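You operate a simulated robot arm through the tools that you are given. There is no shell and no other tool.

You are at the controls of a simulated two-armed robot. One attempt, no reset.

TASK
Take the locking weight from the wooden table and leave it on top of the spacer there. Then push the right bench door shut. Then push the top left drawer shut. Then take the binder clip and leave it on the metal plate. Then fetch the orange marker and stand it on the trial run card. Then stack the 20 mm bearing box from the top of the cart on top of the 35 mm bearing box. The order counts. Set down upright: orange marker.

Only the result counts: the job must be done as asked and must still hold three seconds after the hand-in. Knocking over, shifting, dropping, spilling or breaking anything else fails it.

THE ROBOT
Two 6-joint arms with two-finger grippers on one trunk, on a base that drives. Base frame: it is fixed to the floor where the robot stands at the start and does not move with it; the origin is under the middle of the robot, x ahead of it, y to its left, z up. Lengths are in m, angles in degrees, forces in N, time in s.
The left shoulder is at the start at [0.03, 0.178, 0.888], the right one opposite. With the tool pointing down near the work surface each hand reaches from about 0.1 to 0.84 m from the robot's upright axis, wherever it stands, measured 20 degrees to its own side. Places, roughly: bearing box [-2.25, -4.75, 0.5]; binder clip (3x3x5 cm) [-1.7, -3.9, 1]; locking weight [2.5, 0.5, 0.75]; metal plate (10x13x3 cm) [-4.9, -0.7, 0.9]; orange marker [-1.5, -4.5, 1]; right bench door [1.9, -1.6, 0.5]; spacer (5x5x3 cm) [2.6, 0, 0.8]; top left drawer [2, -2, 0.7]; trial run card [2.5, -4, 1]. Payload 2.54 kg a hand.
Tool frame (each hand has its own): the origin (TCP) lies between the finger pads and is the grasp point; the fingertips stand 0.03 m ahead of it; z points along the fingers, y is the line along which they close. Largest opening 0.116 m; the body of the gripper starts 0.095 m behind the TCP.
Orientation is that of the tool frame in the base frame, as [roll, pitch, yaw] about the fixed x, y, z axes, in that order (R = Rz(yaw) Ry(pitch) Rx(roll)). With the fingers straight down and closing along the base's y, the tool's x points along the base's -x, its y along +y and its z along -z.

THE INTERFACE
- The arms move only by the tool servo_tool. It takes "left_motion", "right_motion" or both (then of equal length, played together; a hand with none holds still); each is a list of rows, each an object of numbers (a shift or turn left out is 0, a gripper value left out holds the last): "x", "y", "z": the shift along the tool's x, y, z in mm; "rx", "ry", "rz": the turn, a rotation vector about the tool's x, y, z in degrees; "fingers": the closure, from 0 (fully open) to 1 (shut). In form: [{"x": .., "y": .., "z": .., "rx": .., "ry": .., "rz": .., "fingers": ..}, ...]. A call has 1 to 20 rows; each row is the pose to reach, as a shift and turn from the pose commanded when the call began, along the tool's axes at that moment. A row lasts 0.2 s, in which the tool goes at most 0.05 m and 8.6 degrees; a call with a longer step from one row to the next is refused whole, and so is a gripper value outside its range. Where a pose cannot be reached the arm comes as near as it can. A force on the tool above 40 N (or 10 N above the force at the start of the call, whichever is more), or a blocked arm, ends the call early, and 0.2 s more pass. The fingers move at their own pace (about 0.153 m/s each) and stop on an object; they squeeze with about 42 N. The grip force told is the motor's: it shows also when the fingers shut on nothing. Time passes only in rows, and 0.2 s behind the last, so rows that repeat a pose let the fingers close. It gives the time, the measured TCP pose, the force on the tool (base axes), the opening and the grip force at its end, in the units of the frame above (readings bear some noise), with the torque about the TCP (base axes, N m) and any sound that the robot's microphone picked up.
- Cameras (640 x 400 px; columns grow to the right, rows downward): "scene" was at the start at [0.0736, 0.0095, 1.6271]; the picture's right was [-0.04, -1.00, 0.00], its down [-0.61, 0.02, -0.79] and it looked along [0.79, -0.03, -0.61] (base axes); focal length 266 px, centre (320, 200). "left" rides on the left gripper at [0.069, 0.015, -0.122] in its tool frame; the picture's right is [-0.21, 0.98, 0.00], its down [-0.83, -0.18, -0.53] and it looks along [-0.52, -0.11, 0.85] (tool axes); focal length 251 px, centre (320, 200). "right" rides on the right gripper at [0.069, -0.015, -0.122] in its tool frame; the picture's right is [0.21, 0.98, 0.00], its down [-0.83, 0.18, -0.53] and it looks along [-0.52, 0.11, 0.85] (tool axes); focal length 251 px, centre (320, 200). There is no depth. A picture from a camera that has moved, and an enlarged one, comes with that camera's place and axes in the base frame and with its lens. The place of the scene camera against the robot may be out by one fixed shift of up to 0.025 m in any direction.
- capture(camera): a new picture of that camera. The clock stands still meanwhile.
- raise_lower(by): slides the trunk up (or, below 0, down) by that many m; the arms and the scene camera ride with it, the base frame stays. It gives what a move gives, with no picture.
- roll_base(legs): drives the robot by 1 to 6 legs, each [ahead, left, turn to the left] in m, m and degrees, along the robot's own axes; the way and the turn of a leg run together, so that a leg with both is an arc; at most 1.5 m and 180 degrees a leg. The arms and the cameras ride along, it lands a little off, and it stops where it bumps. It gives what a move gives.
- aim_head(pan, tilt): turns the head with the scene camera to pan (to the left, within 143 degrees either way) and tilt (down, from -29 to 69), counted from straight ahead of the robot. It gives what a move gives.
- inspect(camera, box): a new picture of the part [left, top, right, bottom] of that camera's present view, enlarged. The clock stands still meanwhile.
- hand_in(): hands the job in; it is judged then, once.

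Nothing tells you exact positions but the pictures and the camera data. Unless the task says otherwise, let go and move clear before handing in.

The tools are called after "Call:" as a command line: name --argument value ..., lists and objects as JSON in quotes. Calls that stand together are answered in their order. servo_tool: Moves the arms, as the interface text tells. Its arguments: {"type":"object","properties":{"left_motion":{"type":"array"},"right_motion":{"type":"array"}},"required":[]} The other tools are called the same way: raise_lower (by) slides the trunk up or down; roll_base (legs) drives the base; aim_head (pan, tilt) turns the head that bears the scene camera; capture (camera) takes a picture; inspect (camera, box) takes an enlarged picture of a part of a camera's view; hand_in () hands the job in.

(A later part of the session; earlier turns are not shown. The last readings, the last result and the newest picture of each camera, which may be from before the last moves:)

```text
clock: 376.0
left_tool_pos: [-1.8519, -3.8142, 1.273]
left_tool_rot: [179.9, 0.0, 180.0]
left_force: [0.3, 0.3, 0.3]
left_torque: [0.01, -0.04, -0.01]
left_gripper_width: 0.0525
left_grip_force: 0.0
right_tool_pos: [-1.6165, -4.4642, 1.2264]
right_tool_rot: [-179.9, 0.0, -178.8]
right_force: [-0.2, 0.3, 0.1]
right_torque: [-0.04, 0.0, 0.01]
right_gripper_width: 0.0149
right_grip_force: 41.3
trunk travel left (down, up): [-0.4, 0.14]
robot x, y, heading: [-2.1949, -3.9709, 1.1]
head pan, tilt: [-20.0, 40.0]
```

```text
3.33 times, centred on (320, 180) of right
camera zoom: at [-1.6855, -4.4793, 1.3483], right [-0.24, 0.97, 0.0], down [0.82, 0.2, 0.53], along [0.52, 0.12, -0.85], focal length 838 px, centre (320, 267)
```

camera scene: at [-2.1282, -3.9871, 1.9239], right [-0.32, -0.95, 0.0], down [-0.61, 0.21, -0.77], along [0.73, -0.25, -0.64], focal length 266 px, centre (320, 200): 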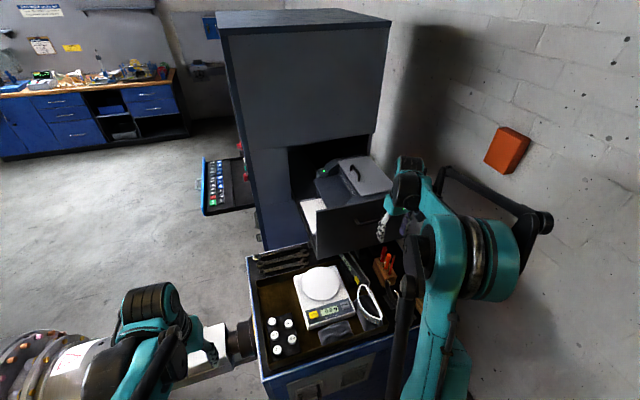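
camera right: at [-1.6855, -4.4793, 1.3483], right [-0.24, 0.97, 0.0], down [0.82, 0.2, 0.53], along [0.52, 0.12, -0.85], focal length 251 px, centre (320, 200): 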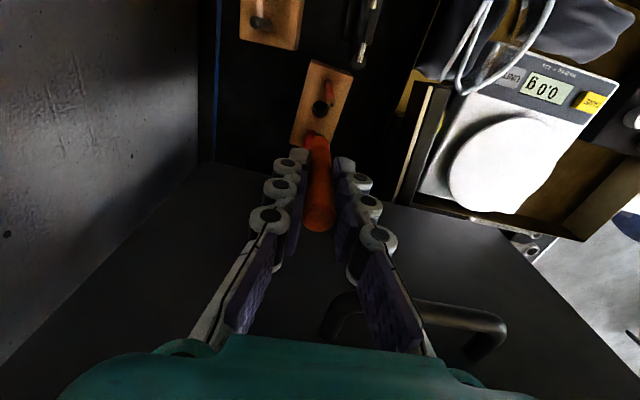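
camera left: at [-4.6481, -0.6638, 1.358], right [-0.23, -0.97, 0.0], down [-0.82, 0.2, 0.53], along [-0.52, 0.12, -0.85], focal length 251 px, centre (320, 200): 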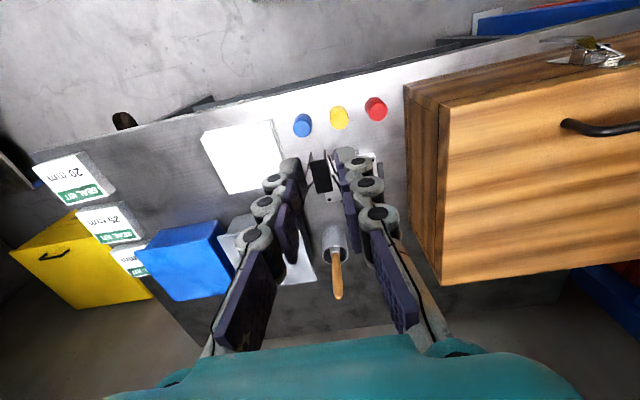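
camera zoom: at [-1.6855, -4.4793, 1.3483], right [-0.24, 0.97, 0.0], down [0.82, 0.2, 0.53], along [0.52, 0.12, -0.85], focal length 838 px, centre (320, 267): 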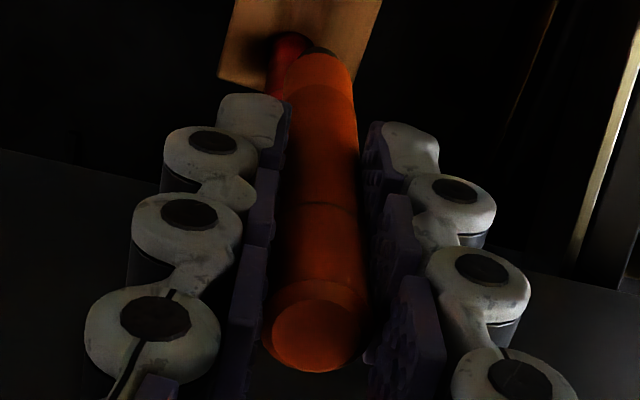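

Call:
inspect --camera "scene" --box '[406, 210, 446, 260]'

Call:
inspect --camera "scene" --box '[360, 210, 424, 250]'

```text
8.00 times, centred on (426, 235) of scene
camera zoom: at [-2.1278, -3.9874, 1.9238], right [-0.32, -0.95, 0.0], down [-0.61, 0.21, -0.77], along [0.73, -0.25, -0.64], focal length 2131 px, centre (-528, -80)
```

zoom: 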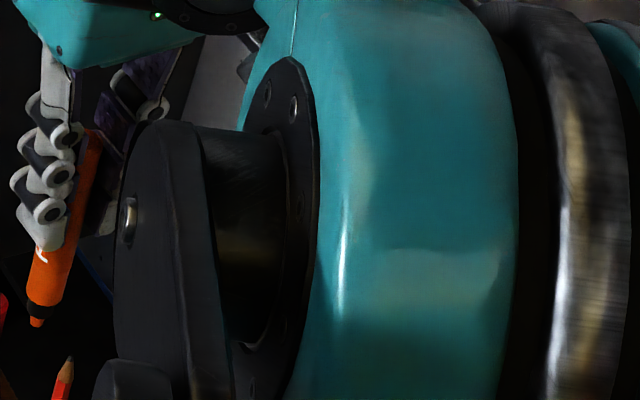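

```text
10.00 times, centred on (392, 230) of scene
camera zoom: at [-2.1278, -3.9874, 1.9238], right [-0.32, -0.95, 0.0], down [-0.61, 0.21, -0.77], along [0.73, -0.25, -0.64], focal length 2663 px, centre (-400, -100)
```

zoom: 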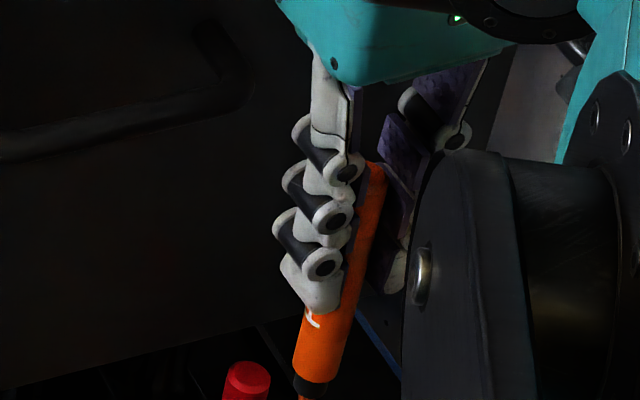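

The marker came out cleanly; its lower end extends about 10 cm below the TCP. I'll raise it above the pencil and tool rods, then draw it back toward the robot.

Call:
servo_tool --right_motion '[{"z": -15, "fingers": 1}, {"z": -35}, {"z": -55}, {"z": -75}, {"z": -95}, {"z": -100, "x": 10, "y": 10}, {"z": -100, "x": 28, "y": 28}, {"z": -100, "x": 46, "y": 46}, {"z": -100, "x": 64, "y": 64}, {"z": -100, "x": 82, "y": 82}, {"z": -100, "x": 100, "y": 100}, {"z": -100, "x": 120, "y": 118}, {"z": -100, "x": 140, "y": 136}, {"z": -100, "x": 160, "y": 154}, {"z": -100, "x": 180, "y": 172}, {"z": -100, "x": 200, "y": 185}, {"z": -100, "x": 220, "y": 190}, {"z": -100, "x": 235, "y": 190}]'

Call:
capture --camera "scene"

Call:
inspect --camera "right" --box '[224, 110, 416, 230]'

```text
clock: 379.8
left_tool_pos: [-1.8531, -3.8133, 1.2715]
left_tool_rot: [179.9, 0.0, 180.0]
left_force: [-0.8, 0.4, 0.1]
left_torque: [0.0, 0.02, 0.0]
left_gripper_width: 0.0516
left_grip_force: 0.1
right_tool_pos: [-1.8567, -4.2783, 1.3239]
right_tool_rot: [-179.8, 0.0, -178.6]
right_force: [0.4, -0.3, -1.0]
right_torque: [-0.03, -0.03, -0.02]
right_gripper_width: 0.015
right_grip_force: 40.5
trunk travel left (down, up): [-0.4, 0.14]
robot x, y, heading: [-2.1989, -3.9735, 0.9]
head pan, tilt: [-20.0, 40.0]
```

```text
taken
camera scene: at [-2.129, -3.987, 1.9239], right [-0.32, -0.95, 0.0], down [-0.61, 0.21, -0.77], along [0.73, -0.25, -0.64], focal length 266 px, centre (320, 200)
```

scene: 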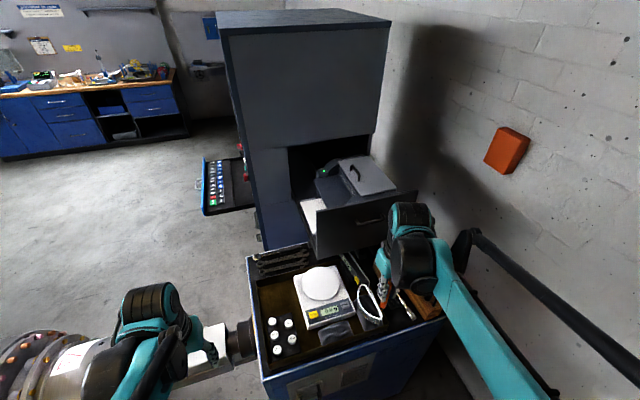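

```text
3.33 times, centred on (320, 170) of right
camera zoom: at [-1.9259, -4.2928, 1.4467], right [-0.24, 0.97, 0.0], down [0.82, 0.2, 0.53], along [0.52, 0.12, -0.85], focal length 838 px, centre (320, 300)
```

zoom: 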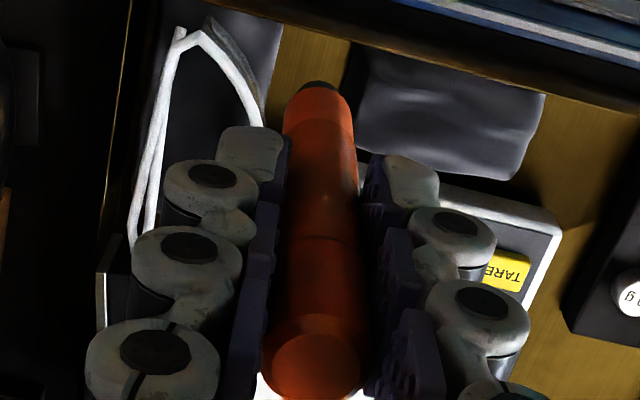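

The marker is held firmly. Now I'll back off, turn south, lower the trunk and tuck the elbows for the corridor again.

Call:
roll_base --legs '[[-0.19, 0.1, 0], [0, 0, -91]]'

Call:
raise_lower --by -0.35

Call:
servo_tool --left_motion '[{"x": -25, "y": -8}, {"x": -50, "y": -16}, {"x": -75, "y": -24}, {"x": -100, "y": -32}, {"x": -125, "y": -40}, {"x": -150, "y": -45}, {"x": -175, "y": -50}, {"x": -200, "y": -50}, {"x": -225, "y": -50}, {"x": -250, "y": -50}, {"x": -270, "y": -50}]' --right_motion '[{"x": -15, "y": 5, "fingers": 1}, {"x": -40, "y": 14}, {"x": -65, "y": 23}, {"x": -90, "y": 32}, {"x": -115, "y": 41}, {"x": -140, "y": 50}, {"x": -165, "y": 60}, {"x": -190, "y": 68}, {"x": -215, "y": 75}, {"x": -235, "y": 80}, {"x": -245, "y": 80}]'

```text
clock: 385.3
left_tool_pos: [-2.2389, -4.2214, 1.2731]
left_tool_rot: [180.0, -0.1, 88.8]
left_force: [0.2, -0.9, -0.4]
left_torque: [0.0, -0.03, -0.02]
left_gripper_width: 0.0521
left_grip_force: 0.1
right_tool_pos: [-2.701, -4.2095, 1.3236]
right_tool_rot: [-179.9, -0.1, 90.0]
right_force: [0.7, 0.0, -1.9]
right_torque: [0.01, 0.0, 0.0]
right_gripper_width: 0.015
right_grip_force: 41.1
trunk travel left (down, up): [-0.4, 0.14]
robot x, y, heading: [-2.3856, -3.8771, -90.1]
head pan, tilt: [-20.0, 40.0]
```

```text
clock: 388.7
left_tool_pos: [-2.2386, -4.2237, 0.9227]
left_tool_rot: [179.9, 0.0, 88.8]
left_force: [0.8, 0.1, 0.1]
left_torque: [0.0, 0.01, -0.01]
left_gripper_width: 0.0523
left_grip_force: 0.0
right_tool_pos: [-2.7021, -4.2102, 0.9737]
right_tool_rot: [-179.9, 0.0, 90.0]
right_force: [-0.8, -0.7, 0.1]
right_torque: [-0.03, 0.01, 0.0]
right_gripper_width: 0.0147
right_grip_force: 41.8
trunk travel left (down, up): [-0.05, 0.49]
robot x, y, heading: [-2.3864, -3.876, -90.2]
head pan, tilt: [-20.0, 40.0]
```

```text
clock: 391.1
left_tool_pos: [-2.2927, -4.4927, 0.9226]
left_tool_rot: [179.9, 0.0, 88.9]
left_force: [-0.4, 0.4, 1.1]
left_torque: [0.02, 0.02, 0.0]
left_gripper_width: 0.0521
left_grip_force: 0.1
right_tool_pos: [-2.6208, -4.4534, 0.9739]
right_tool_rot: [-179.9, 0.0, 90.0]
right_force: [0.3, -0.8, 0.0]
right_torque: [0.01, 0.01, 0.03]
right_gripper_width: 0.0146
right_grip_force: 41.2
trunk travel left (down, up): [-0.05, 0.49]
robot x, y, heading: [-2.3863, -3.8733, -90.0]
head pan, tilt: [-20.0, 40.0]
```

Call:
roll_base --legs '[[-1.4, 0.02, 0]]'

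Call:
roll_base --legs '[[-1.39, 0, 0]]'

```text
clock: 398.1
left_tool_pos: [-2.2728, -3.0821, 0.9223]
left_tool_rot: [179.9, 0.0, 88.2]
left_force: [-0.8, 0.7, 1.1]
left_torque: [-0.02, 0.01, -0.01]
left_gripper_width: 0.0522
left_grip_force: 0.0
right_tool_pos: [-2.6006, -3.0402, 0.9743]
right_tool_rot: [-179.8, 0.0, 89.5]
right_force: [0.3, 0.1, -0.7]
right_torque: [-0.03, 0.02, 0.01]
right_gripper_width: 0.0147
right_grip_force: 41.3
trunk travel left (down, up): [-0.05, 0.49]
robot x, y, heading: [-2.3606, -2.4666, -90.5]
head pan, tilt: [-20.0, 40.0]
```

```text
clock: 405.0
left_tool_pos: [-2.259, -1.7159, 0.9224]
left_tool_rot: [179.8, 0.0, 87.7]
left_force: [0.0, 1.0, 0.3]
left_torque: [0.02, -0.02, 0.03]
left_gripper_width: 0.0523
left_grip_force: 0.0
right_tool_pos: [-2.5863, -1.6711, 0.9741]
right_tool_rot: [-180.0, 0.1, 88.8]
right_force: [0.4, 0.0, -0.2]
right_torque: [-0.02, 0.01, 0.03]
right_gripper_width: 0.015
right_grip_force: 40.5
trunk travel left (down, up): [-0.05, 0.49]
robot x, y, heading: [-2.3435, -1.1022, -91.1]
head pan, tilt: [-20.0, 40.0]
```

Call:
servo_tool --left_motion '[{"x": 25, "y": 8}, {"x": 50, "y": 16}, {"x": 75, "y": 24}, {"x": 100, "y": 32}, {"x": 125, "y": 36}, {"x": 150, "y": 40}, {"x": 175, "y": 40}, {"x": 200, "y": 40}, {"x": 225, "y": 40}, {"x": 250, "y": 40}, {"x": 260, "y": 40}]' --right_motion '[{"x": 15, "y": -5, "fingers": 1}, {"x": 38, "y": -12}, {"x": 62, "y": -20}, {"x": 86, "y": -28}, {"x": 110, "y": -35}, {"x": 134, "y": -40}, {"x": 158, "y": -45}, {"x": 182, "y": -50}, {"x": 206, "y": -50}, {"x": 224, "y": -50}, {"x": 235, "y": -50}]'

Call:
roll_base --legs '[[0, 0, -89]]'

Call:
aim_head --pan 0 --tilt 35

Call:
capture --camera "scene"

```text
clock: 407.4
left_tool_pos: [-2.2103, -1.4571, 0.9212]
left_tool_rot: [179.9, 0.0, 87.8]
left_force: [0.1, -0.1, -0.4]
left_torque: [0.02, 0.0, 0.0]
left_gripper_width: 0.0523
left_grip_force: 0.0
right_tool_pos: [-2.6309, -1.4358, 0.9729]
right_tool_rot: [-179.9, 0.0, 89.0]
right_force: [0.2, 0.7, 0.5]
right_torque: [-0.03, -0.01, -0.04]
right_gripper_width: 0.0147
right_grip_force: 41.1
trunk travel left (down, up): [-0.05, 0.49]
robot x, y, heading: [-2.3412, -1.0976, -91.1]
head pan, tilt: [-20.0, 40.0]
```

```text
clock: 411.5
left_tool_pos: [-2.6987, -1.2411, 0.922]
left_tool_rot: [179.9, 0.1, -0.5]
left_force: [-0.2, -0.4, -0.7]
left_torque: [-0.01, -0.01, 0.02]
left_gripper_width: 0.0519
left_grip_force: 0.0
right_tool_pos: [-2.688, -0.8202, 0.9727]
right_tool_rot: [-179.9, 0.0, 0.7]
right_force: [0.7, -1.1, -0.9]
right_torque: [0.02, -0.04, 0.0]
right_gripper_width: 0.0152
right_grip_force: 40.9
trunk travel left (down, up): [-0.05, 0.49]
robot x, y, heading: [-2.3438, -1.0977, -179.3]
head pan, tilt: [-20.0, 40.0]
```

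```text
clock: 412.4
left_tool_pos: [-2.6979, -1.2436, 0.9221]
left_tool_rot: [179.8, -0.1, -0.5]
left_force: [0.1, -0.2, -0.8]
left_torque: [0.0, 0.03, -0.02]
left_gripper_width: 0.0526
left_grip_force: 0.1
right_tool_pos: [-2.688, -0.8197, 0.9733]
right_tool_rot: [-179.9, 0.0, 0.7]
right_force: [0.1, 0.3, -0.5]
right_torque: [-0.03, 0.0, 0.03]
right_gripper_width: 0.0149
right_grip_force: 41.2
trunk travel left (down, up): [-0.05, 0.49]
robot x, y, heading: [-2.3434, -1.0985, -179.7]
head pan, tilt: [0.0, 35.0]
```

```text
taken
camera scene: at [-2.3833, -1.0865, 1.5814], right [-0.01, 1.0, 0.0], down [0.57, 0.01, -0.82], along [-0.82, -0.01, -0.57], focal length 266 px, centre (320, 200)
```

scene: 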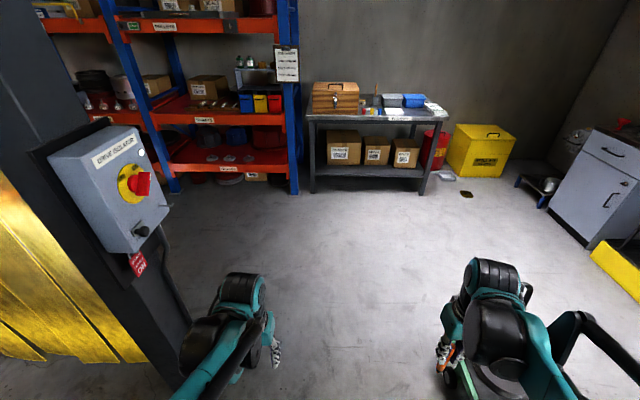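

Call:
roll_base --legs '[[0.03, -0.12, 0], [1.0, 0, 0], [0.42, -0.1, 0]]'

Call:
roll_base --legs '[[0, -1.38, 0]]'

Call:
aim_head --pan 140 --tilt 30

Call:
capture --camera "scene"

```text
clock: 420.5
left_tool_pos: [-4.1316, -1.0561, 0.9232]
left_tool_rot: [179.9, 0.0, -0.3]
left_force: [0.0, -0.1, -0.4]
left_torque: [-0.03, -0.03, 0.02]
left_gripper_width: 0.0522
left_grip_force: 0.2
right_tool_pos: [-4.1224, -0.6347, 0.9723]
right_tool_rot: [-179.9, 0.0, 0.9]
right_force: [-0.8, -0.7, -0.5]
right_torque: [0.02, -0.03, -0.02]
right_gripper_width: 0.0148
right_grip_force: 40.9
trunk travel left (down, up): [-0.05, 0.49]
robot x, y, heading: [-3.7745, -0.9166, -179.0]
head pan, tilt: [0.0, 35.0]
```

```text
clock: 427.3
left_tool_pos: [-4.1641, 0.2931, 0.922]
left_tool_rot: [179.8, -0.1, 0.9]
left_force: [0.5, -0.4, -0.2]
left_torque: [0.02, -0.03, 0.01]
left_gripper_width: 0.0523
left_grip_force: 0.0
right_tool_pos: [-4.1636, 0.7145, 0.9733]
right_tool_rot: [-179.9, 0.0, 2.0]
right_force: [0.0, 0.5, 0.0]
right_torque: [0.01, -0.03, 0.03]
right_gripper_width: 0.015
right_grip_force: 41.3
trunk travel left (down, up): [-0.05, 0.49]
robot x, y, heading: [-3.8108, 0.4456, -177.8]
head pan, tilt: [0.0, 35.0]
```

```text
clock: 429.5
left_tool_pos: [-4.1633, 0.2931, 0.9228]
left_tool_rot: [179.9, 0.0, 0.9]
left_force: [0.1, -0.8, 0.1]
left_torque: [0.02, 0.0, -0.01]
left_gripper_width: 0.0523
left_grip_force: 0.0
right_tool_pos: [-4.1624, 0.7157, 0.9726]
right_tool_rot: [-179.8, 0.0, 2.1]
right_force: [0.4, 0.0, 0.0]
right_torque: [0.01, -0.03, -0.03]
right_gripper_width: 0.0149
right_grip_force: 40.6
trunk travel left (down, up): [-0.05, 0.49]
robot x, y, heading: [-3.811, 0.4445, -177.9]
head pan, tilt: [140.0, 30.0]
```

```text
taken
camera scene: at [-3.6925, 0.4029, 1.5892], right [-0.62, -0.79, 0.0], down [-0.39, 0.31, -0.87], along [0.68, -0.53, -0.5], focal length 266 px, centre (320, 200)
```

scene: 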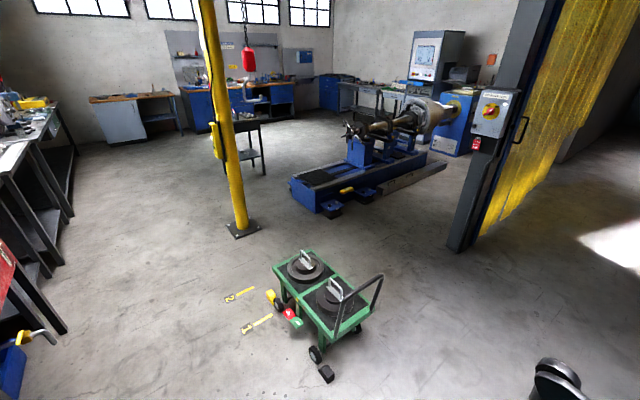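

Nice overview: the way east is clear at y≈0.5. I'll straighten up and reverse east in stages.

Call:
roll_base --legs '[[-0.3, -0.09, -2.2], [-1.2, 0, 0]]'

Call:
roll_base --legs '[[-1.2, 0.03, 0]]'

Call:
capture --camera "scene"

```text
clock: 437.3
left_tool_pos: [-2.6708, 0.3987, 0.9225]
left_tool_rot: [179.9, 0.0, -1.6]
left_force: [0.5, -0.2, -0.3]
left_torque: [0.02, 0.01, -0.03]
left_gripper_width: 0.0521
left_grip_force: 0.0
right_tool_pos: [-2.6529, 0.8194, 0.9718]
right_tool_rot: [-179.9, 0.0, -0.3]
right_force: [-0.2, 0.2, 0.2]
right_torque: [0.01, 0.03, -0.02]
right_gripper_width: 0.0149
right_grip_force: 41.3
trunk travel left (down, up): [-0.05, 0.49]
robot x, y, heading: [-2.3094, 0.5379, 179.7]
head pan, tilt: [140.0, 30.0]
```

```text
clock: 443.4
left_tool_pos: [-1.4711, 0.3586, 0.9216]
left_tool_rot: [179.9, -0.1, -1.9]
left_force: [0.6, 0.7, -0.2]
left_torque: [0.04, 0.01, 0.02]
left_gripper_width: 0.0521
left_grip_force: 0.0
right_tool_pos: [-1.4506, 0.7812, 0.9732]
right_tool_rot: [-179.9, -0.1, -0.7]
right_force: [-0.5, 0.8, -0.2]
right_torque: [0.01, 0.01, -0.02]
right_gripper_width: 0.0148
right_grip_force: 41.1
trunk travel left (down, up): [-0.05, 0.49]
robot x, y, heading: [-1.1143, 0.4875, 179.0]
head pan, tilt: [140.0, 30.0]
```

```text
taken
camera scene: at [-0.9961, 0.4467, 1.5892], right [-0.65, -0.76, 0.0], down [-0.38, 0.33, -0.87], along [0.66, -0.57, -0.5], focal length 266 px, centre (320, 200)
```

scene: 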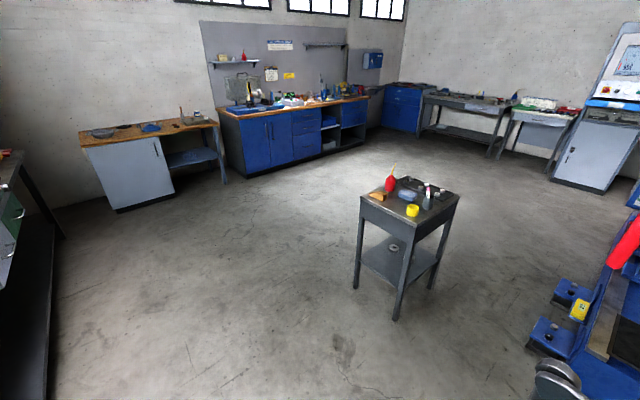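

Call:
roll_base --legs '[[-0.8, 0.12, 0.8], [-0.85, 0.04, 0]]'

Call:
roll_base --legs '[[0, 0, 90.5]]'

Call:
roll_base --legs '[[1.4, 0.1, 0], [1.0, 0.6, 0]]'

Call:
aim_head --pan 35 --tilt 25

Call:
capture --camera "scene"

```text
clock: 451.9
left_tool_pos: [0.1867, 0.2006, 0.9208]
left_tool_rot: [179.9, 0.1, -1.1]
left_force: [-0.7, 0.5, 0.0]
left_torque: [0.01, -0.01, 0.02]
left_gripper_width: 0.0521
left_grip_force: 0.1
right_tool_pos: [0.201, 0.6217, 0.9738]
right_tool_rot: [180.0, 0.1, 0.1]
right_force: [0.1, -0.8, 0.4]
right_torque: [0.02, 0.03, -0.01]
right_gripper_width: 0.0152
right_grip_force: 40.5
trunk travel left (down, up): [-0.05, 0.49]
robot x, y, heading: [0.5407, 0.3378, -180.0]
head pan, tilt: [140.0, 30.0]
```

```text
clock: 456.1
left_tool_pos: [0.678, -0.0195, 0.9226]
left_tool_rot: [179.9, 0.0, 88.0]
left_force: [0.0, 0.4, 0.5]
left_torque: [0.0, -0.03, 0.01]
left_gripper_width: 0.0522
left_grip_force: 0.1
right_tool_pos: [0.2556, 0.0022, 0.9725]
right_tool_rot: [-179.9, 0.1, 89.2]
right_force: [0.0, 0.6, 0.4]
right_torque: [-0.01, 0.02, -0.03]
right_gripper_width: 0.015
right_grip_force: 41.3
trunk travel left (down, up): [-0.05, 0.49]
robot x, y, heading: [0.5435, 0.3407, -90.8]
head pan, tilt: [140.0, 30.0]
```

```text
clock: 468.5
left_tool_pos: [1.339, -2.4239, 0.9231]
left_tool_rot: [180.0, 0.0, 87.2]
left_force: [-1.0, 1.0, -0.1]
left_torque: [0.03, -0.05, -0.01]
left_gripper_width: 0.0525
left_grip_force: 0.1
right_tool_pos: [0.9168, -2.3959, 0.9731]
right_tool_rot: [-179.9, 0.0, 88.4]
right_force: [0.3, -0.8, -0.7]
right_torque: [-0.01, -0.03, 0.01]
right_gripper_width: 0.0149
right_grip_force: 40.9
trunk travel left (down, up): [-0.05, 0.49]
robot x, y, heading: [1.2126, -2.0601, -91.6]
head pan, tilt: [140.0, 30.0]
```

```text
clock: 470.4
left_tool_pos: [1.3382, -2.4235, 0.9214]
left_tool_rot: [179.9, 0.0, 87.2]
left_force: [1.1, 0.5, -0.1]
left_torque: [-0.02, 0.0, -0.01]
left_gripper_width: 0.052
left_grip_force: 0.0
right_tool_pos: [0.9179, -2.3959, 0.9734]
right_tool_rot: [-179.9, 0.0, 88.4]
right_force: [0.0, 0.6, -0.2]
right_torque: [-0.01, -0.01, -0.02]
right_gripper_width: 0.0149
right_grip_force: 41.3
trunk travel left (down, up): [-0.05, 0.49]
robot x, y, heading: [1.2079, -2.0631, -91.5]
head pan, tilt: [35.0, 25.0]
```

```text
taken
camera scene: at [1.2785, -2.0958, 1.5972], right [-0.84, -0.55, 0.0], down [-0.23, 0.35, -0.91], along [0.5, -0.76, -0.42], focal length 266 px, centre (320, 200)
```

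scene: 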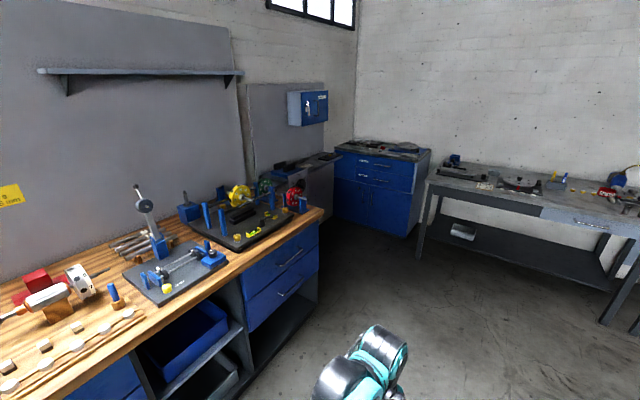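

Call:
inspect --camera "scene" --box '[320, 120, 448, 200]'

Call:
inspect --camera "scene" --box '[420, 130, 640, 260]'

```text
5.00 times, centred on (384, 160) of scene
camera zoom: at [1.2785, -2.0958, 1.5972], right [-0.84, -0.55, 0.0], down [-0.23, 0.35, -0.91], along [0.5, -0.76, -0.42], focal length 1332 px, centre (0, 400)
```

zoom: 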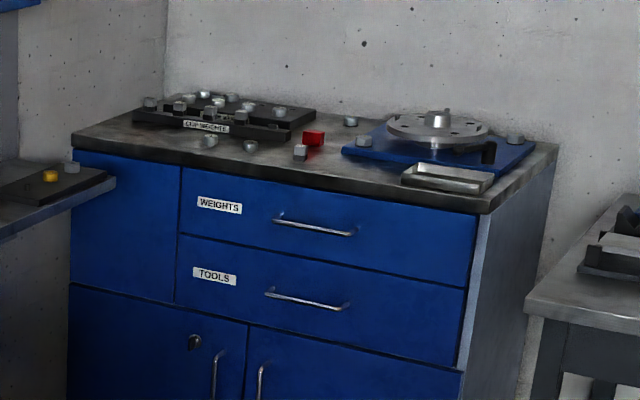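

```text
2.91 times, centred on (530, 195) of scene
camera zoom: at [1.2785, -2.0958, 1.5972], right [-0.84, -0.55, 0.0], down [-0.23, 0.35, -0.91], along [0.5, -0.76, -0.42], focal length 775 px, centre (-291, 214)
```

zoom: 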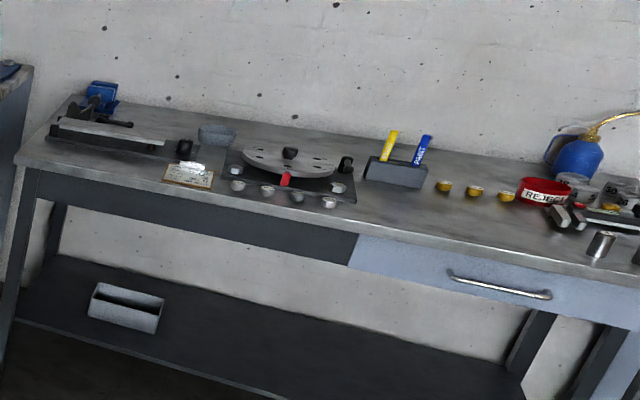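

Call:
inspect --camera "scene" --box '[230, 120, 358, 200]'

Call:
inspect --camera "scene" --box '[262, 135, 342, 185]'

```text
5.00 times, centred on (294, 160) of scene
camera zoom: at [1.2785, -2.0958, 1.5972], right [-0.84, -0.55, 0.0], down [-0.23, 0.35, -0.91], along [0.5, -0.76, -0.42], focal length 1332 px, centre (450, 400)
```

zoom: 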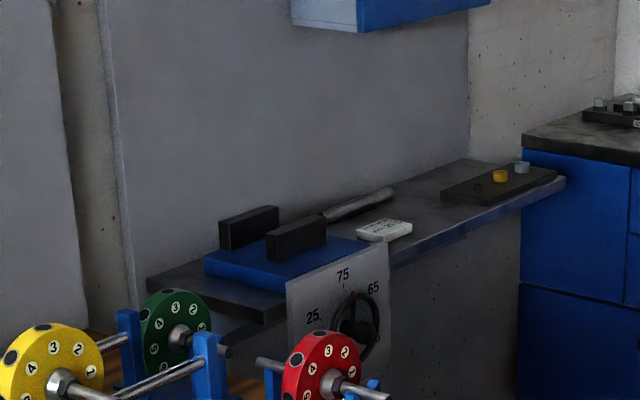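

```text
8.00 times, centred on (302, 160) of scene
camera zoom: at [1.2785, -2.0958, 1.5972], right [-0.84, -0.55, 0.0], down [-0.23, 0.35, -0.91], along [0.5, -0.76, -0.42], focal length 2131 px, centre (464, 520)
```

zoom: 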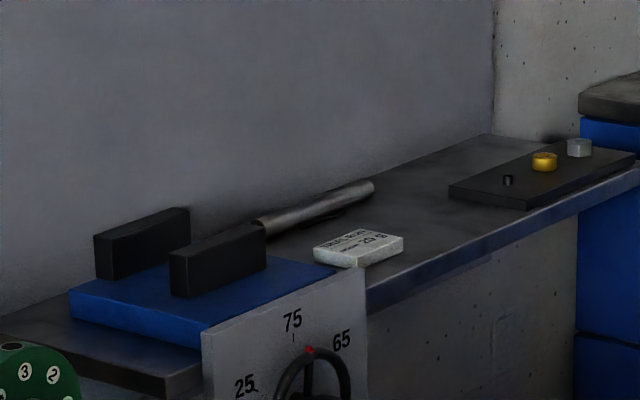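

The white "TRIAL RUN" card lies on the narrow table along the east wall near (2.5,-3.8). I'll drive down beside it, turn to face east and look closely.

Call:
roll_base --legs '[[1.2, 0.0, 1]]'

Call:
roll_base --legs '[[0, 0, 91]]'

Call:
raise_lower --by 0.35

Call:
aim_head --pan -10 --tilt 30

Call:
capture --camera "scene"

```text
clock: 476.4
left_tool_pos: [1.3365, -3.6192, 0.922]
left_tool_rot: [179.9, 0.0, 89.2]
left_force: [-0.7, 0.1, -0.6]
left_torque: [0.01, 0.03, 0.03]
left_gripper_width: 0.052
left_grip_force: 0.2
right_tool_pos: [0.9146, -3.6061, 0.9729]
right_tool_rot: [-179.9, 0.0, 90.4]
right_force: [-0.6, 0.0, 0.0]
right_torque: [-0.01, -0.01, 0.03]
right_gripper_width: 0.0147
right_grip_force: 41.9
trunk travel left (down, up): [-0.05, 0.49]
robot x, y, heading: [1.1971, -3.2619, -89.6]
head pan, tilt: [35.0, 25.0]
```

```text
clock: 480.7
left_tool_pos: [1.5486, -3.1106, 0.9228]
left_tool_rot: [180.0, 0.0, -179.3]
left_force: [0.3, 0.0, -0.3]
left_torque: [-0.01, -0.01, 0.03]
left_gripper_width: 0.0523
left_grip_force: 0.1
right_tool_pos: [1.5488, -3.5321, 0.972]
right_tool_rot: [-180.0, 0.0, -178.0]
right_force: [-0.2, 0.9, -0.2]
right_torque: [-0.03, -0.01, -0.01]
right_gripper_width: 0.015
right_grip_force: 41.3
trunk travel left (down, up): [-0.05, 0.49]
robot x, y, heading: [1.197, -3.2599, 2.2]
head pan, tilt: [35.0, 25.0]
```

```text
clock: 484.1
left_tool_pos: [1.5497, -3.1097, 1.272]
left_tool_rot: [180.0, 0.0, -179.2]
left_force: [-0.1, 0.9, -0.4]
left_torque: [0.0, 0.02, 0.0]
left_gripper_width: 0.0523
left_grip_force: 0.1
right_tool_pos: [1.5489, -3.5319, 1.3233]
right_tool_rot: [-180.0, 0.0, -178.0]
right_force: [0.0, -0.7, 0.1]
right_torque: [0.02, 0.01, -0.02]
right_gripper_width: 0.0146
right_grip_force: 41.0
trunk travel left (down, up): [-0.4, 0.14]
robot x, y, heading: [1.1975, -3.2593, 2.2]
head pan, tilt: [35.0, 25.0]
```

```text
clock: 485.3
left_tool_pos: [1.549, -3.1101, 1.2722]
left_tool_rot: [179.9, 0.0, -179.2]
left_force: [0.6, 0.2, 0.5]
left_torque: [0.05, 0.02, -0.02]
left_gripper_width: 0.052
left_grip_force: 0.1
right_tool_pos: [1.5484, -3.5331, 1.3228]
right_tool_rot: [-179.9, 0.1, -178.0]
right_force: [0.0, -0.3, -1.1]
right_torque: [0.02, 0.06, 0.03]
right_gripper_width: 0.0148
right_grip_force: 41.1
trunk travel left (down, up): [-0.4, 0.14]
robot x, y, heading: [1.1973, -3.2581, 1.8]
head pan, tilt: [-10.0, 30.0]
```

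```text
taken
camera scene: at [1.2729, -3.262, 1.9392], right [-0.14, -0.99, 0.0], down [-0.5, 0.07, -0.87], along [0.86, -0.12, -0.5], focal length 266 px, centre (320, 200)
```

scene: 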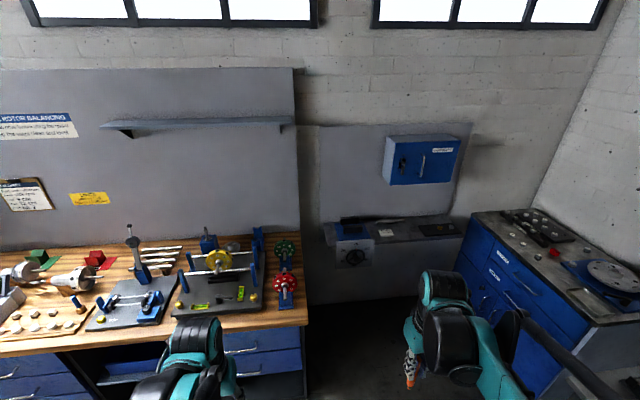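

Call:
inspect --camera "scene" --box '[310, 190, 470, 290]'

Call:
inspect --camera "scene" --box '[340, 205, 436, 265]'

```text
4.00 times, centred on (390, 240) of scene
camera zoom: at [1.2729, -3.262, 1.9392], right [-0.14, -0.99, 0.0], down [-0.5, 0.07, -0.87], along [0.86, -0.12, -0.5], focal length 1065 px, centre (40, 40)
```

zoom: 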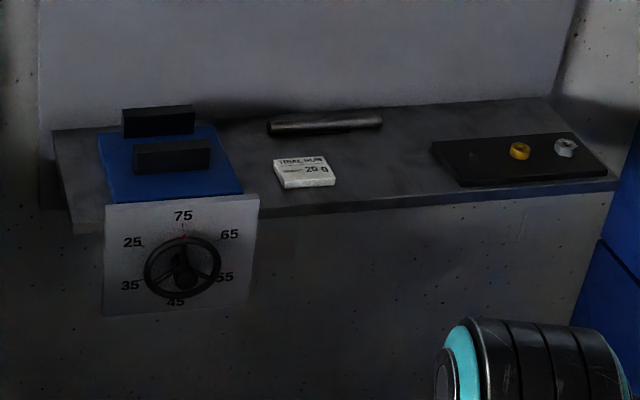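

```text
6.67 times, centred on (388, 235) of scene
camera zoom: at [1.2729, -3.262, 1.9392], right [-0.14, -0.99, 0.0], down [-0.5, 0.07, -0.87], along [0.86, -0.12, -0.5], focal length 1776 px, centre (-133, -33)
```

zoom: 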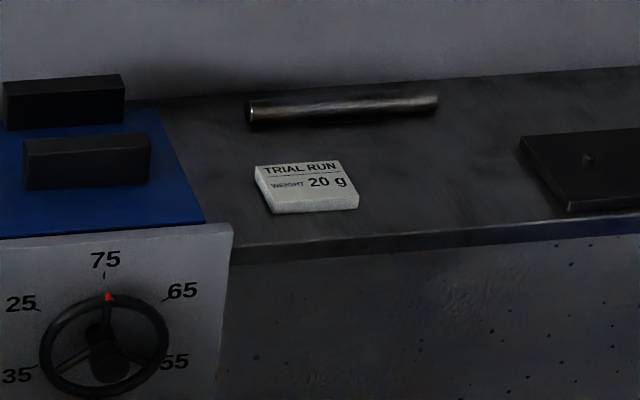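

The card "TRIAL RUN WEIGHT 20 g" lies at about (2.58,-3.87), z≈0.9. I'll move in between the bench end and the south table.

Call:
roll_base --legs '[[0.35, -0.4, -1.5], [0.38, -0.09, 0]]'

Call:
aim_head --pan -15 --tilt 48

Call:
capture --camera "scene"

Call:
capture --camera "right"

```text
clock: 490.4
left_tool_pos: [2.2852, -3.597, 1.2729]
left_tool_rot: [179.9, 0.0, 179.6]
left_force: [0.1, -0.1, -0.8]
left_torque: [-0.03, 0.0, -0.02]
left_gripper_width: 0.0522
left_grip_force: 0.1
right_tool_pos: [2.2753, -4.0192, 1.3235]
right_tool_rot: [-179.8, 0.0, -179.2]
right_force: [0.1, -0.7, 0.1]
right_torque: [0.02, 0.0, -0.01]
right_gripper_width: 0.0149
right_grip_force: 40.8
trunk travel left (down, up): [-0.4, 0.14]
robot x, y, heading: [1.932, -3.7392, 0.7]
head pan, tilt: [-10.0, 30.0]
```

```text
clock: 491.2
left_tool_pos: [2.2846, -3.5968, 1.2726]
left_tool_rot: [179.9, 0.1, 179.6]
left_force: [-0.7, 0.0, 0.9]
left_torque: [0.01, -0.01, -0.01]
left_gripper_width: 0.0523
left_grip_force: 0.1
right_tool_pos: [2.2758, -4.0191, 1.324]
right_tool_rot: [-179.9, 0.1, -179.1]
right_force: [-0.9, 0.3, -0.3]
right_torque: [-0.03, -0.01, -0.02]
right_gripper_width: 0.0149
right_grip_force: 41.1
trunk travel left (down, up): [-0.4, 0.14]
robot x, y, heading: [1.9306, -3.7386, 0.6]
head pan, tilt: [-15.0, 48.0]
```

```text
taken
camera scene: at [1.993, -3.7471, 1.9125], right [-0.25, -0.97, 0.0], down [-0.72, 0.18, -0.67], along [0.65, -0.16, -0.74], focal length 266 px, centre (320, 200)
```

scene: 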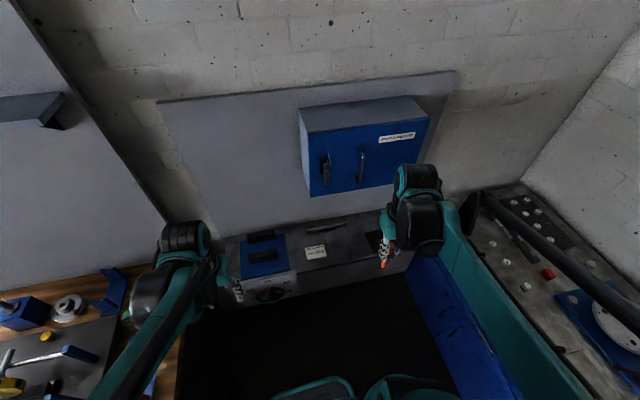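

```text
taken
camera right: at [2.206, -4.0337, 1.4457], right [-0.23, 0.97, 0.0], down [0.82, 0.19, 0.53], along [0.52, 0.12, -0.85], focal length 251 px, centre (320, 200)
```

right: 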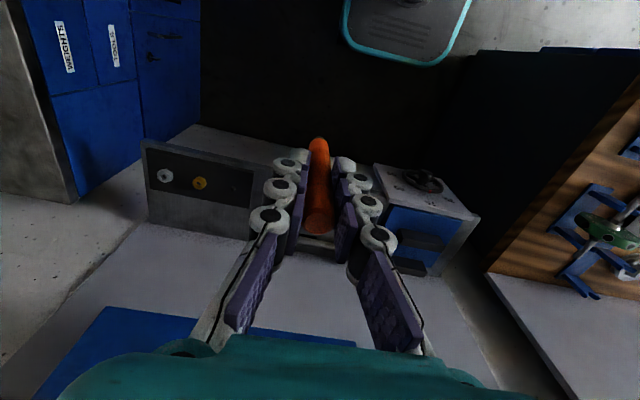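

Call:
inspect --camera "scene" --box '[240, 220, 400, 300]'

Call:
capture --camera "left"

```text
4.00 times, centred on (320, 260) of scene
camera zoom: at [1.993, -3.7471, 1.9125], right [-0.25, -0.97, 0.0], down [-0.72, 0.18, -0.67], along [0.65, -0.16, -0.74], focal length 1065 px, centre (320, -40)
```

zoom: 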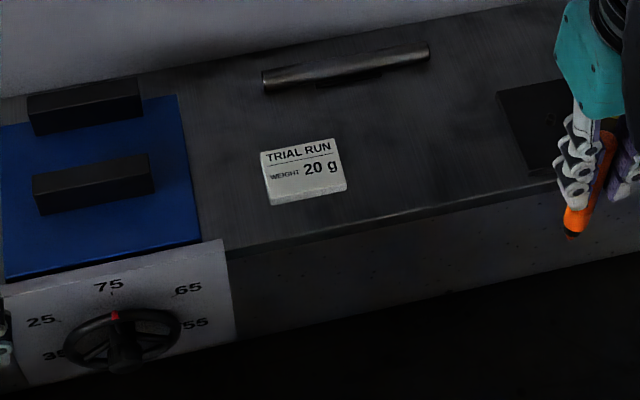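

```text
taken
camera left: at [2.2162, -3.5812, 1.3935], right [0.22, 0.98, 0.0], down [0.82, -0.19, 0.53], along [0.52, -0.12, -0.85], focal length 251 px, centre (320, 200)
```

left: 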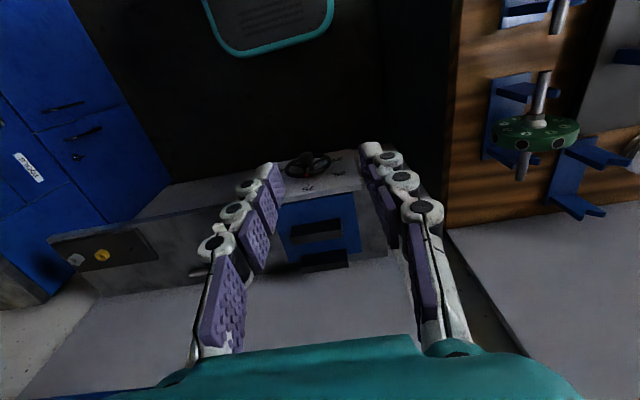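

Call:
servo_tool --right_motion '[{"x": -15, "fingers": 1}, {"x": -40, "y": -3}, {"x": -65, "y": -6, "z": 10}, {"x": -90, "y": -9, "z": 25}, {"x": -115, "y": -12, "z": 40}, {"x": -140, "y": -14, "z": 55}, {"x": -160, "y": -14, "z": 68}, {"x": -174, "y": -14, "z": 74}, {"x": -174, "y": -14, "z": 74}]'

Call:
capture --camera "right"

```text
clock: 493.2
left_tool_pos: [2.2857, -3.5965, 1.2723]
left_tool_rot: [179.8, 0.0, 179.6]
left_force: [-0.4, 0.4, -0.6]
left_torque: [0.01, -0.03, 0.01]
left_gripper_width: 0.0523
left_grip_force: 0.2
right_tool_pos: [2.4508, -4.0289, 1.2492]
right_tool_rot: [-180.0, 0.0, -179.3]
right_force: [-0.6, 0.0, 0.3]
right_torque: [-0.03, -0.02, -0.02]
right_gripper_width: 0.0149
right_grip_force: 41.2
trunk travel left (down, up): [-0.4, 0.14]
robot x, y, heading: [1.9291, -3.7376, 0.6]
head pan, tilt: [-15.0, 48.0]
```

```text
taken
camera right: at [2.381, -4.0444, 1.373], right [-0.23, 0.97, 0.0], down [0.82, 0.19, 0.53], along [0.52, 0.12, -0.85], focal length 251 px, centre (320, 200)
```

right: 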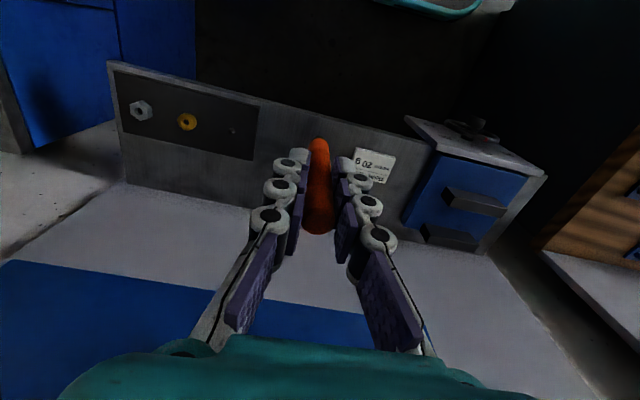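

Call:
inspect --camera "right" --box '[320, 130, 432, 200]'

```text
5.71 times, centred on (376, 165) of right
camera zoom: at [2.381, -4.0444, 1.373], right [-0.23, 0.97, 0.0], down [0.82, 0.19, 0.53], along [0.52, 0.12, -0.85], focal length 1437 px, centre (0, 400)
```

zoom: 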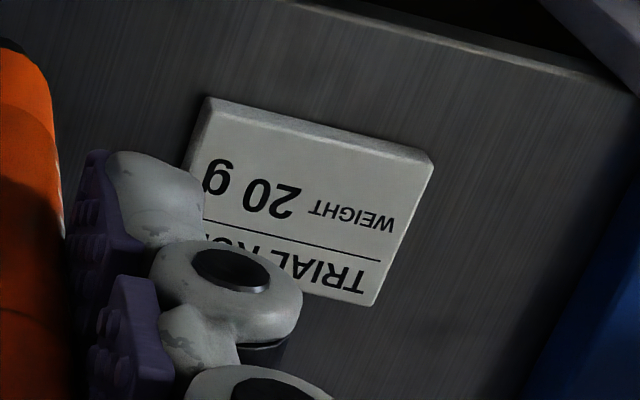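

Call:
servo_tool --right_motion '[{"x": -20, "y": 10, "z": 15, "fingers": 1}, {"x": -40, "y": 20, "z": 35}, {"x": -55, "y": 30, "z": 60}, {"x": -65, "y": 40, "z": 85}, {"x": -70, "y": 45, "z": 110}, {"x": -70, "y": 45, "z": 125}, {"x": -70, "y": 45, "z": 125}]'

Call:
capture --camera "right"

Call:
inspect --camera "right" --box '[300, 60, 460, 160]'

Call:
inspect --camera "scene" --box '[280, 200, 408, 290]'

```text
clock: 494.8
left_tool_pos: [2.2852, -3.5959, 1.2723]
left_tool_rot: [179.9, 0.1, 179.7]
left_force: [-0.7, 0.3, -0.1]
left_torque: [0.02, -0.01, 0.02]
left_gripper_width: 0.0523
left_grip_force: 0.1
right_tool_pos: [2.5201, -3.9838, 1.1242]
right_tool_rot: [-179.8, -0.1, -179.2]
right_force: [-0.4, 0.3, 0.0]
right_torque: [-0.01, 0.02, 0.01]
right_gripper_width: 0.0148
right_grip_force: 41.5
trunk travel left (down, up): [-0.4, 0.14]
robot x, y, heading: [1.9271, -3.7374, 0.7]
head pan, tilt: [-15.0, 48.0]
```

```text
taken
camera right: at [2.4503, -3.9992, 1.2474], right [-0.23, 0.97, 0.0], down [0.82, 0.19, 0.53], along [0.52, 0.12, -0.85], focal length 251 px, centre (320, 200)
```

right: 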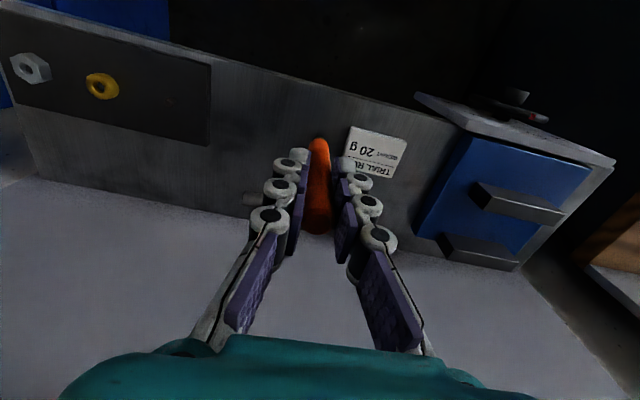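

```text
4.00 times, centred on (380, 110) of right
camera zoom: at [2.4503, -3.9992, 1.2474], right [-0.23, 0.97, 0.0], down [0.82, 0.19, 0.53], along [0.52, 0.12, -0.85], focal length 1006 px, centre (80, 560)
```

zoom: 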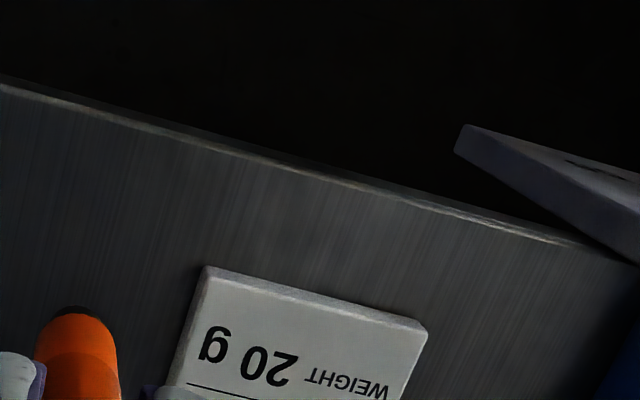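

```text
4.44 times, centred on (344, 245) of scene
camera zoom: at [1.9931, -3.747, 1.9124], right [-0.25, -0.97, 0.0], down [-0.72, 0.18, -0.67], along [0.65, -0.16, -0.74], focal length 1184 px, centre (213, 0)
```

zoom: 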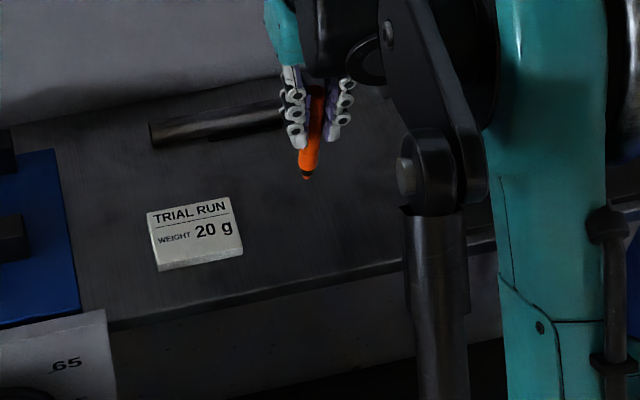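

Call:
inspect --camera "right" --box '[310, 110, 422, 190]'

```text
5.00 times, centred on (366, 150) of right
camera zoom: at [2.4503, -3.9992, 1.2474], right [-0.23, 0.97, 0.0], down [0.82, 0.19, 0.53], along [0.52, 0.12, -0.85], focal length 1257 px, centre (90, 450)
```

zoom: 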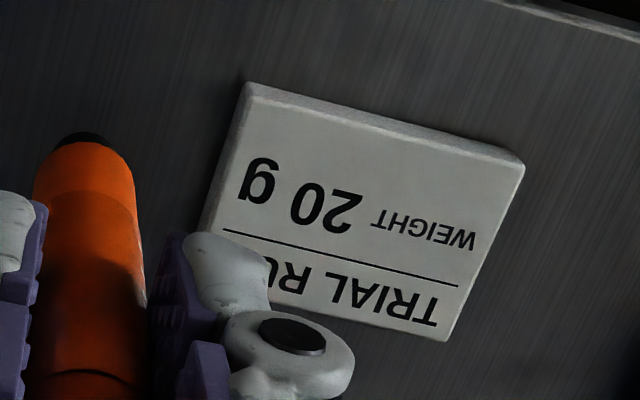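

Triangulating gives the card centre at (2.569,-3.894) with its top at z≈0.895. I'll move the marker above it, a bit toward the front and left so the wrist stays clear of the wall cabinet.

Call:
servo_tool --right_motion '[{"x": -5, "y": 10, "fingers": 1}, {"x": -12, "y": 28}, {"x": -19, "y": 46}, {"x": -26, "y": 64}, {"x": -32, "y": 80}, {"x": -36, "y": 92}, {"x": -38, "y": 99}, {"x": -38, "y": 101}, {"x": -38, "y": 101}]'

Call:
capture --camera "right"

Call:
inspect --camera "scene" --box '[270, 180, 398, 270]'

Call:
capture --camera "scene"

```text
clock: 496.3
left_tool_pos: [2.2823, -3.5951, 1.2744]
left_tool_rot: [179.9, 0.2, 179.7]
left_force: [-1.2, -0.1, 0.7]
left_torque: [0.06, -0.07, 0.03]
left_gripper_width: 0.0521
left_grip_force: 0.0
right_tool_pos: [2.5497, -3.8882, 1.1275]
right_tool_rot: [-179.8, -0.2, -179.2]
right_force: [-0.4, 1.2, 0.9]
right_torque: [-0.05, -0.11, 0.01]
right_gripper_width: 0.0148
right_grip_force: 40.9
trunk travel left (down, up): [-0.4, 0.14]
robot x, y, heading: [1.9291, -3.7385, 0.9]
head pan, tilt: [-15.0, 48.0]
stopped in row 7 (right hand): the force on the tool passed its limit at 188 N (the readings are from after the stop); the commanded pose is now the measured one
```

```text
taken
camera right: at [2.4813, -3.9025, 1.2502], right [-0.23, 0.97, 0.0], down [0.83, 0.19, 0.53], along [0.52, 0.12, -0.85], focal length 251 px, centre (320, 200)
```

right: 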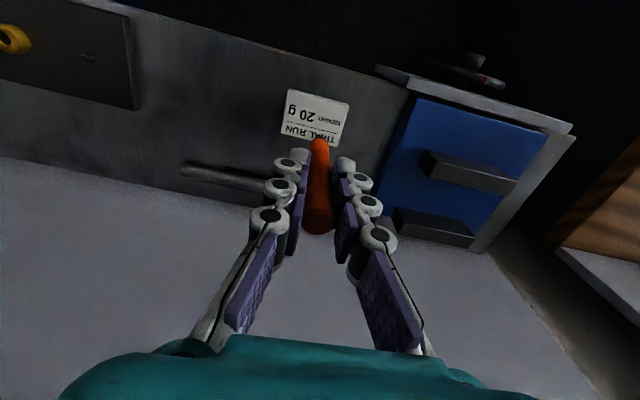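

```text
4.44 times, centred on (334, 225) of scene
camera zoom: at [1.9878, -3.7466, 1.9125], right [-0.24, -0.97, 0.0], down [-0.72, 0.18, -0.67], along [0.65, -0.16, -0.74], focal length 1184 px, centre (258, 89)
```

zoom: 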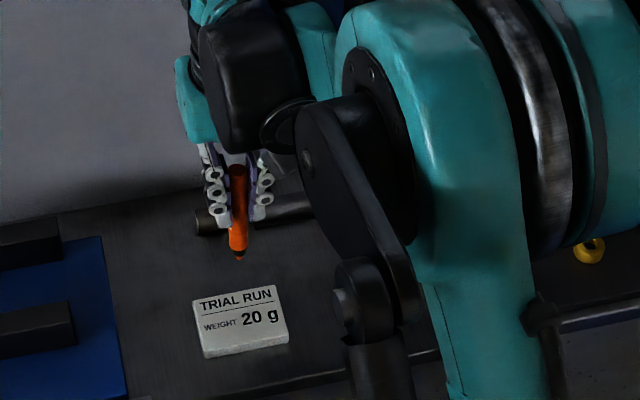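

```text
taken
camera scene: at [1.9878, -3.7466, 1.9125], right [-0.24, -0.97, 0.0], down [-0.72, 0.18, -0.67], along [0.65, -0.16, -0.74], focal length 266 px, centre (320, 200)
```

scene: 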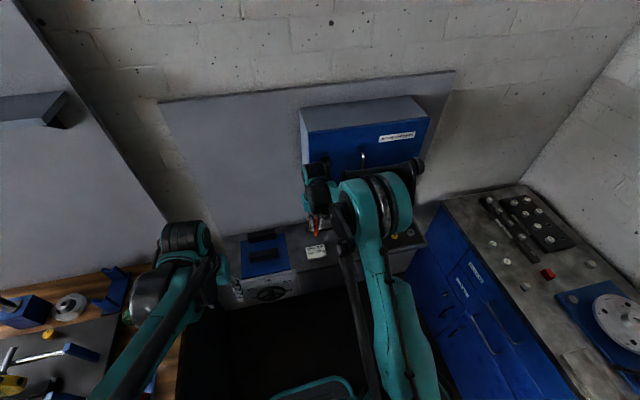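

The arm bumped the wall cabinet's latch; the marker is still held upright, and luckily the TCP is already over the card (19 mm in front of its centre). I'll back off the contact slightly and lower straight down in small steps.

Call:
servo_tool --right_motion '[{"x": 1, "y": -1, "fingers": 1}, {"x": 2, "y": -2}, {"x": 2, "y": -2, "z": 3}, {"x": 2, "y": -2, "z": 6}, {"x": 2, "y": -2, "z": 10}, {"x": 2, "y": -2, "z": 14}, {"x": 2, "y": -2, "z": 18}, {"x": 2, "y": -2, "z": 22}, {"x": 2, "y": -2, "z": 26}, {"x": 2, "y": -2, "z": 30}]'

Call:
inspect --camera "scene" --box '[270, 180, 398, 270]'

```text
clock: 498.5
left_tool_pos: [2.284, -3.594, 1.2723]
left_tool_rot: [180.0, 0.2, 179.7]
left_force: [0.4, -0.2, 0.0]
left_torque: [-0.02, -0.01, -0.02]
left_gripper_width: 0.0524
left_grip_force: 0.0
right_tool_pos: [2.5508, -3.8896, 1.0964]
right_tool_rot: [-179.8, -0.5, -179.2]
right_force: [-0.3, 0.8, -0.2]
right_torque: [0.01, -0.01, 0.0]
right_gripper_width: 0.0148
right_grip_force: 41.4
trunk travel left (down, up): [-0.4, 0.14]
robot x, y, heading: [1.9291, -3.7382, 1.0]
head pan, tilt: [-15.0, 48.0]
```

```text
4.44 times, centred on (334, 225) of scene
camera zoom: at [1.9915, -3.7442, 1.9125], right [-0.24, -0.97, 0.0], down [-0.72, 0.18, -0.67], along [0.65, -0.16, -0.74], focal length 1184 px, centre (258, 89)
```

zoom: 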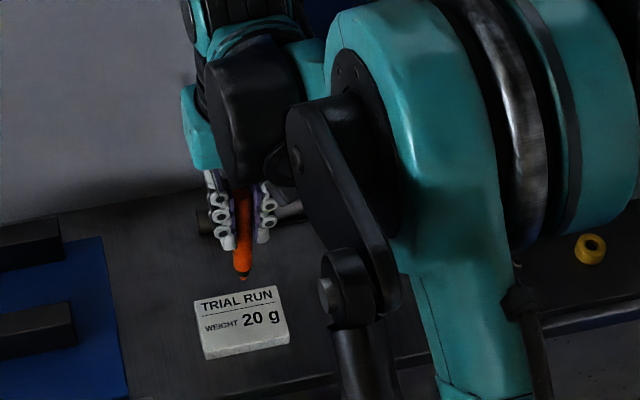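

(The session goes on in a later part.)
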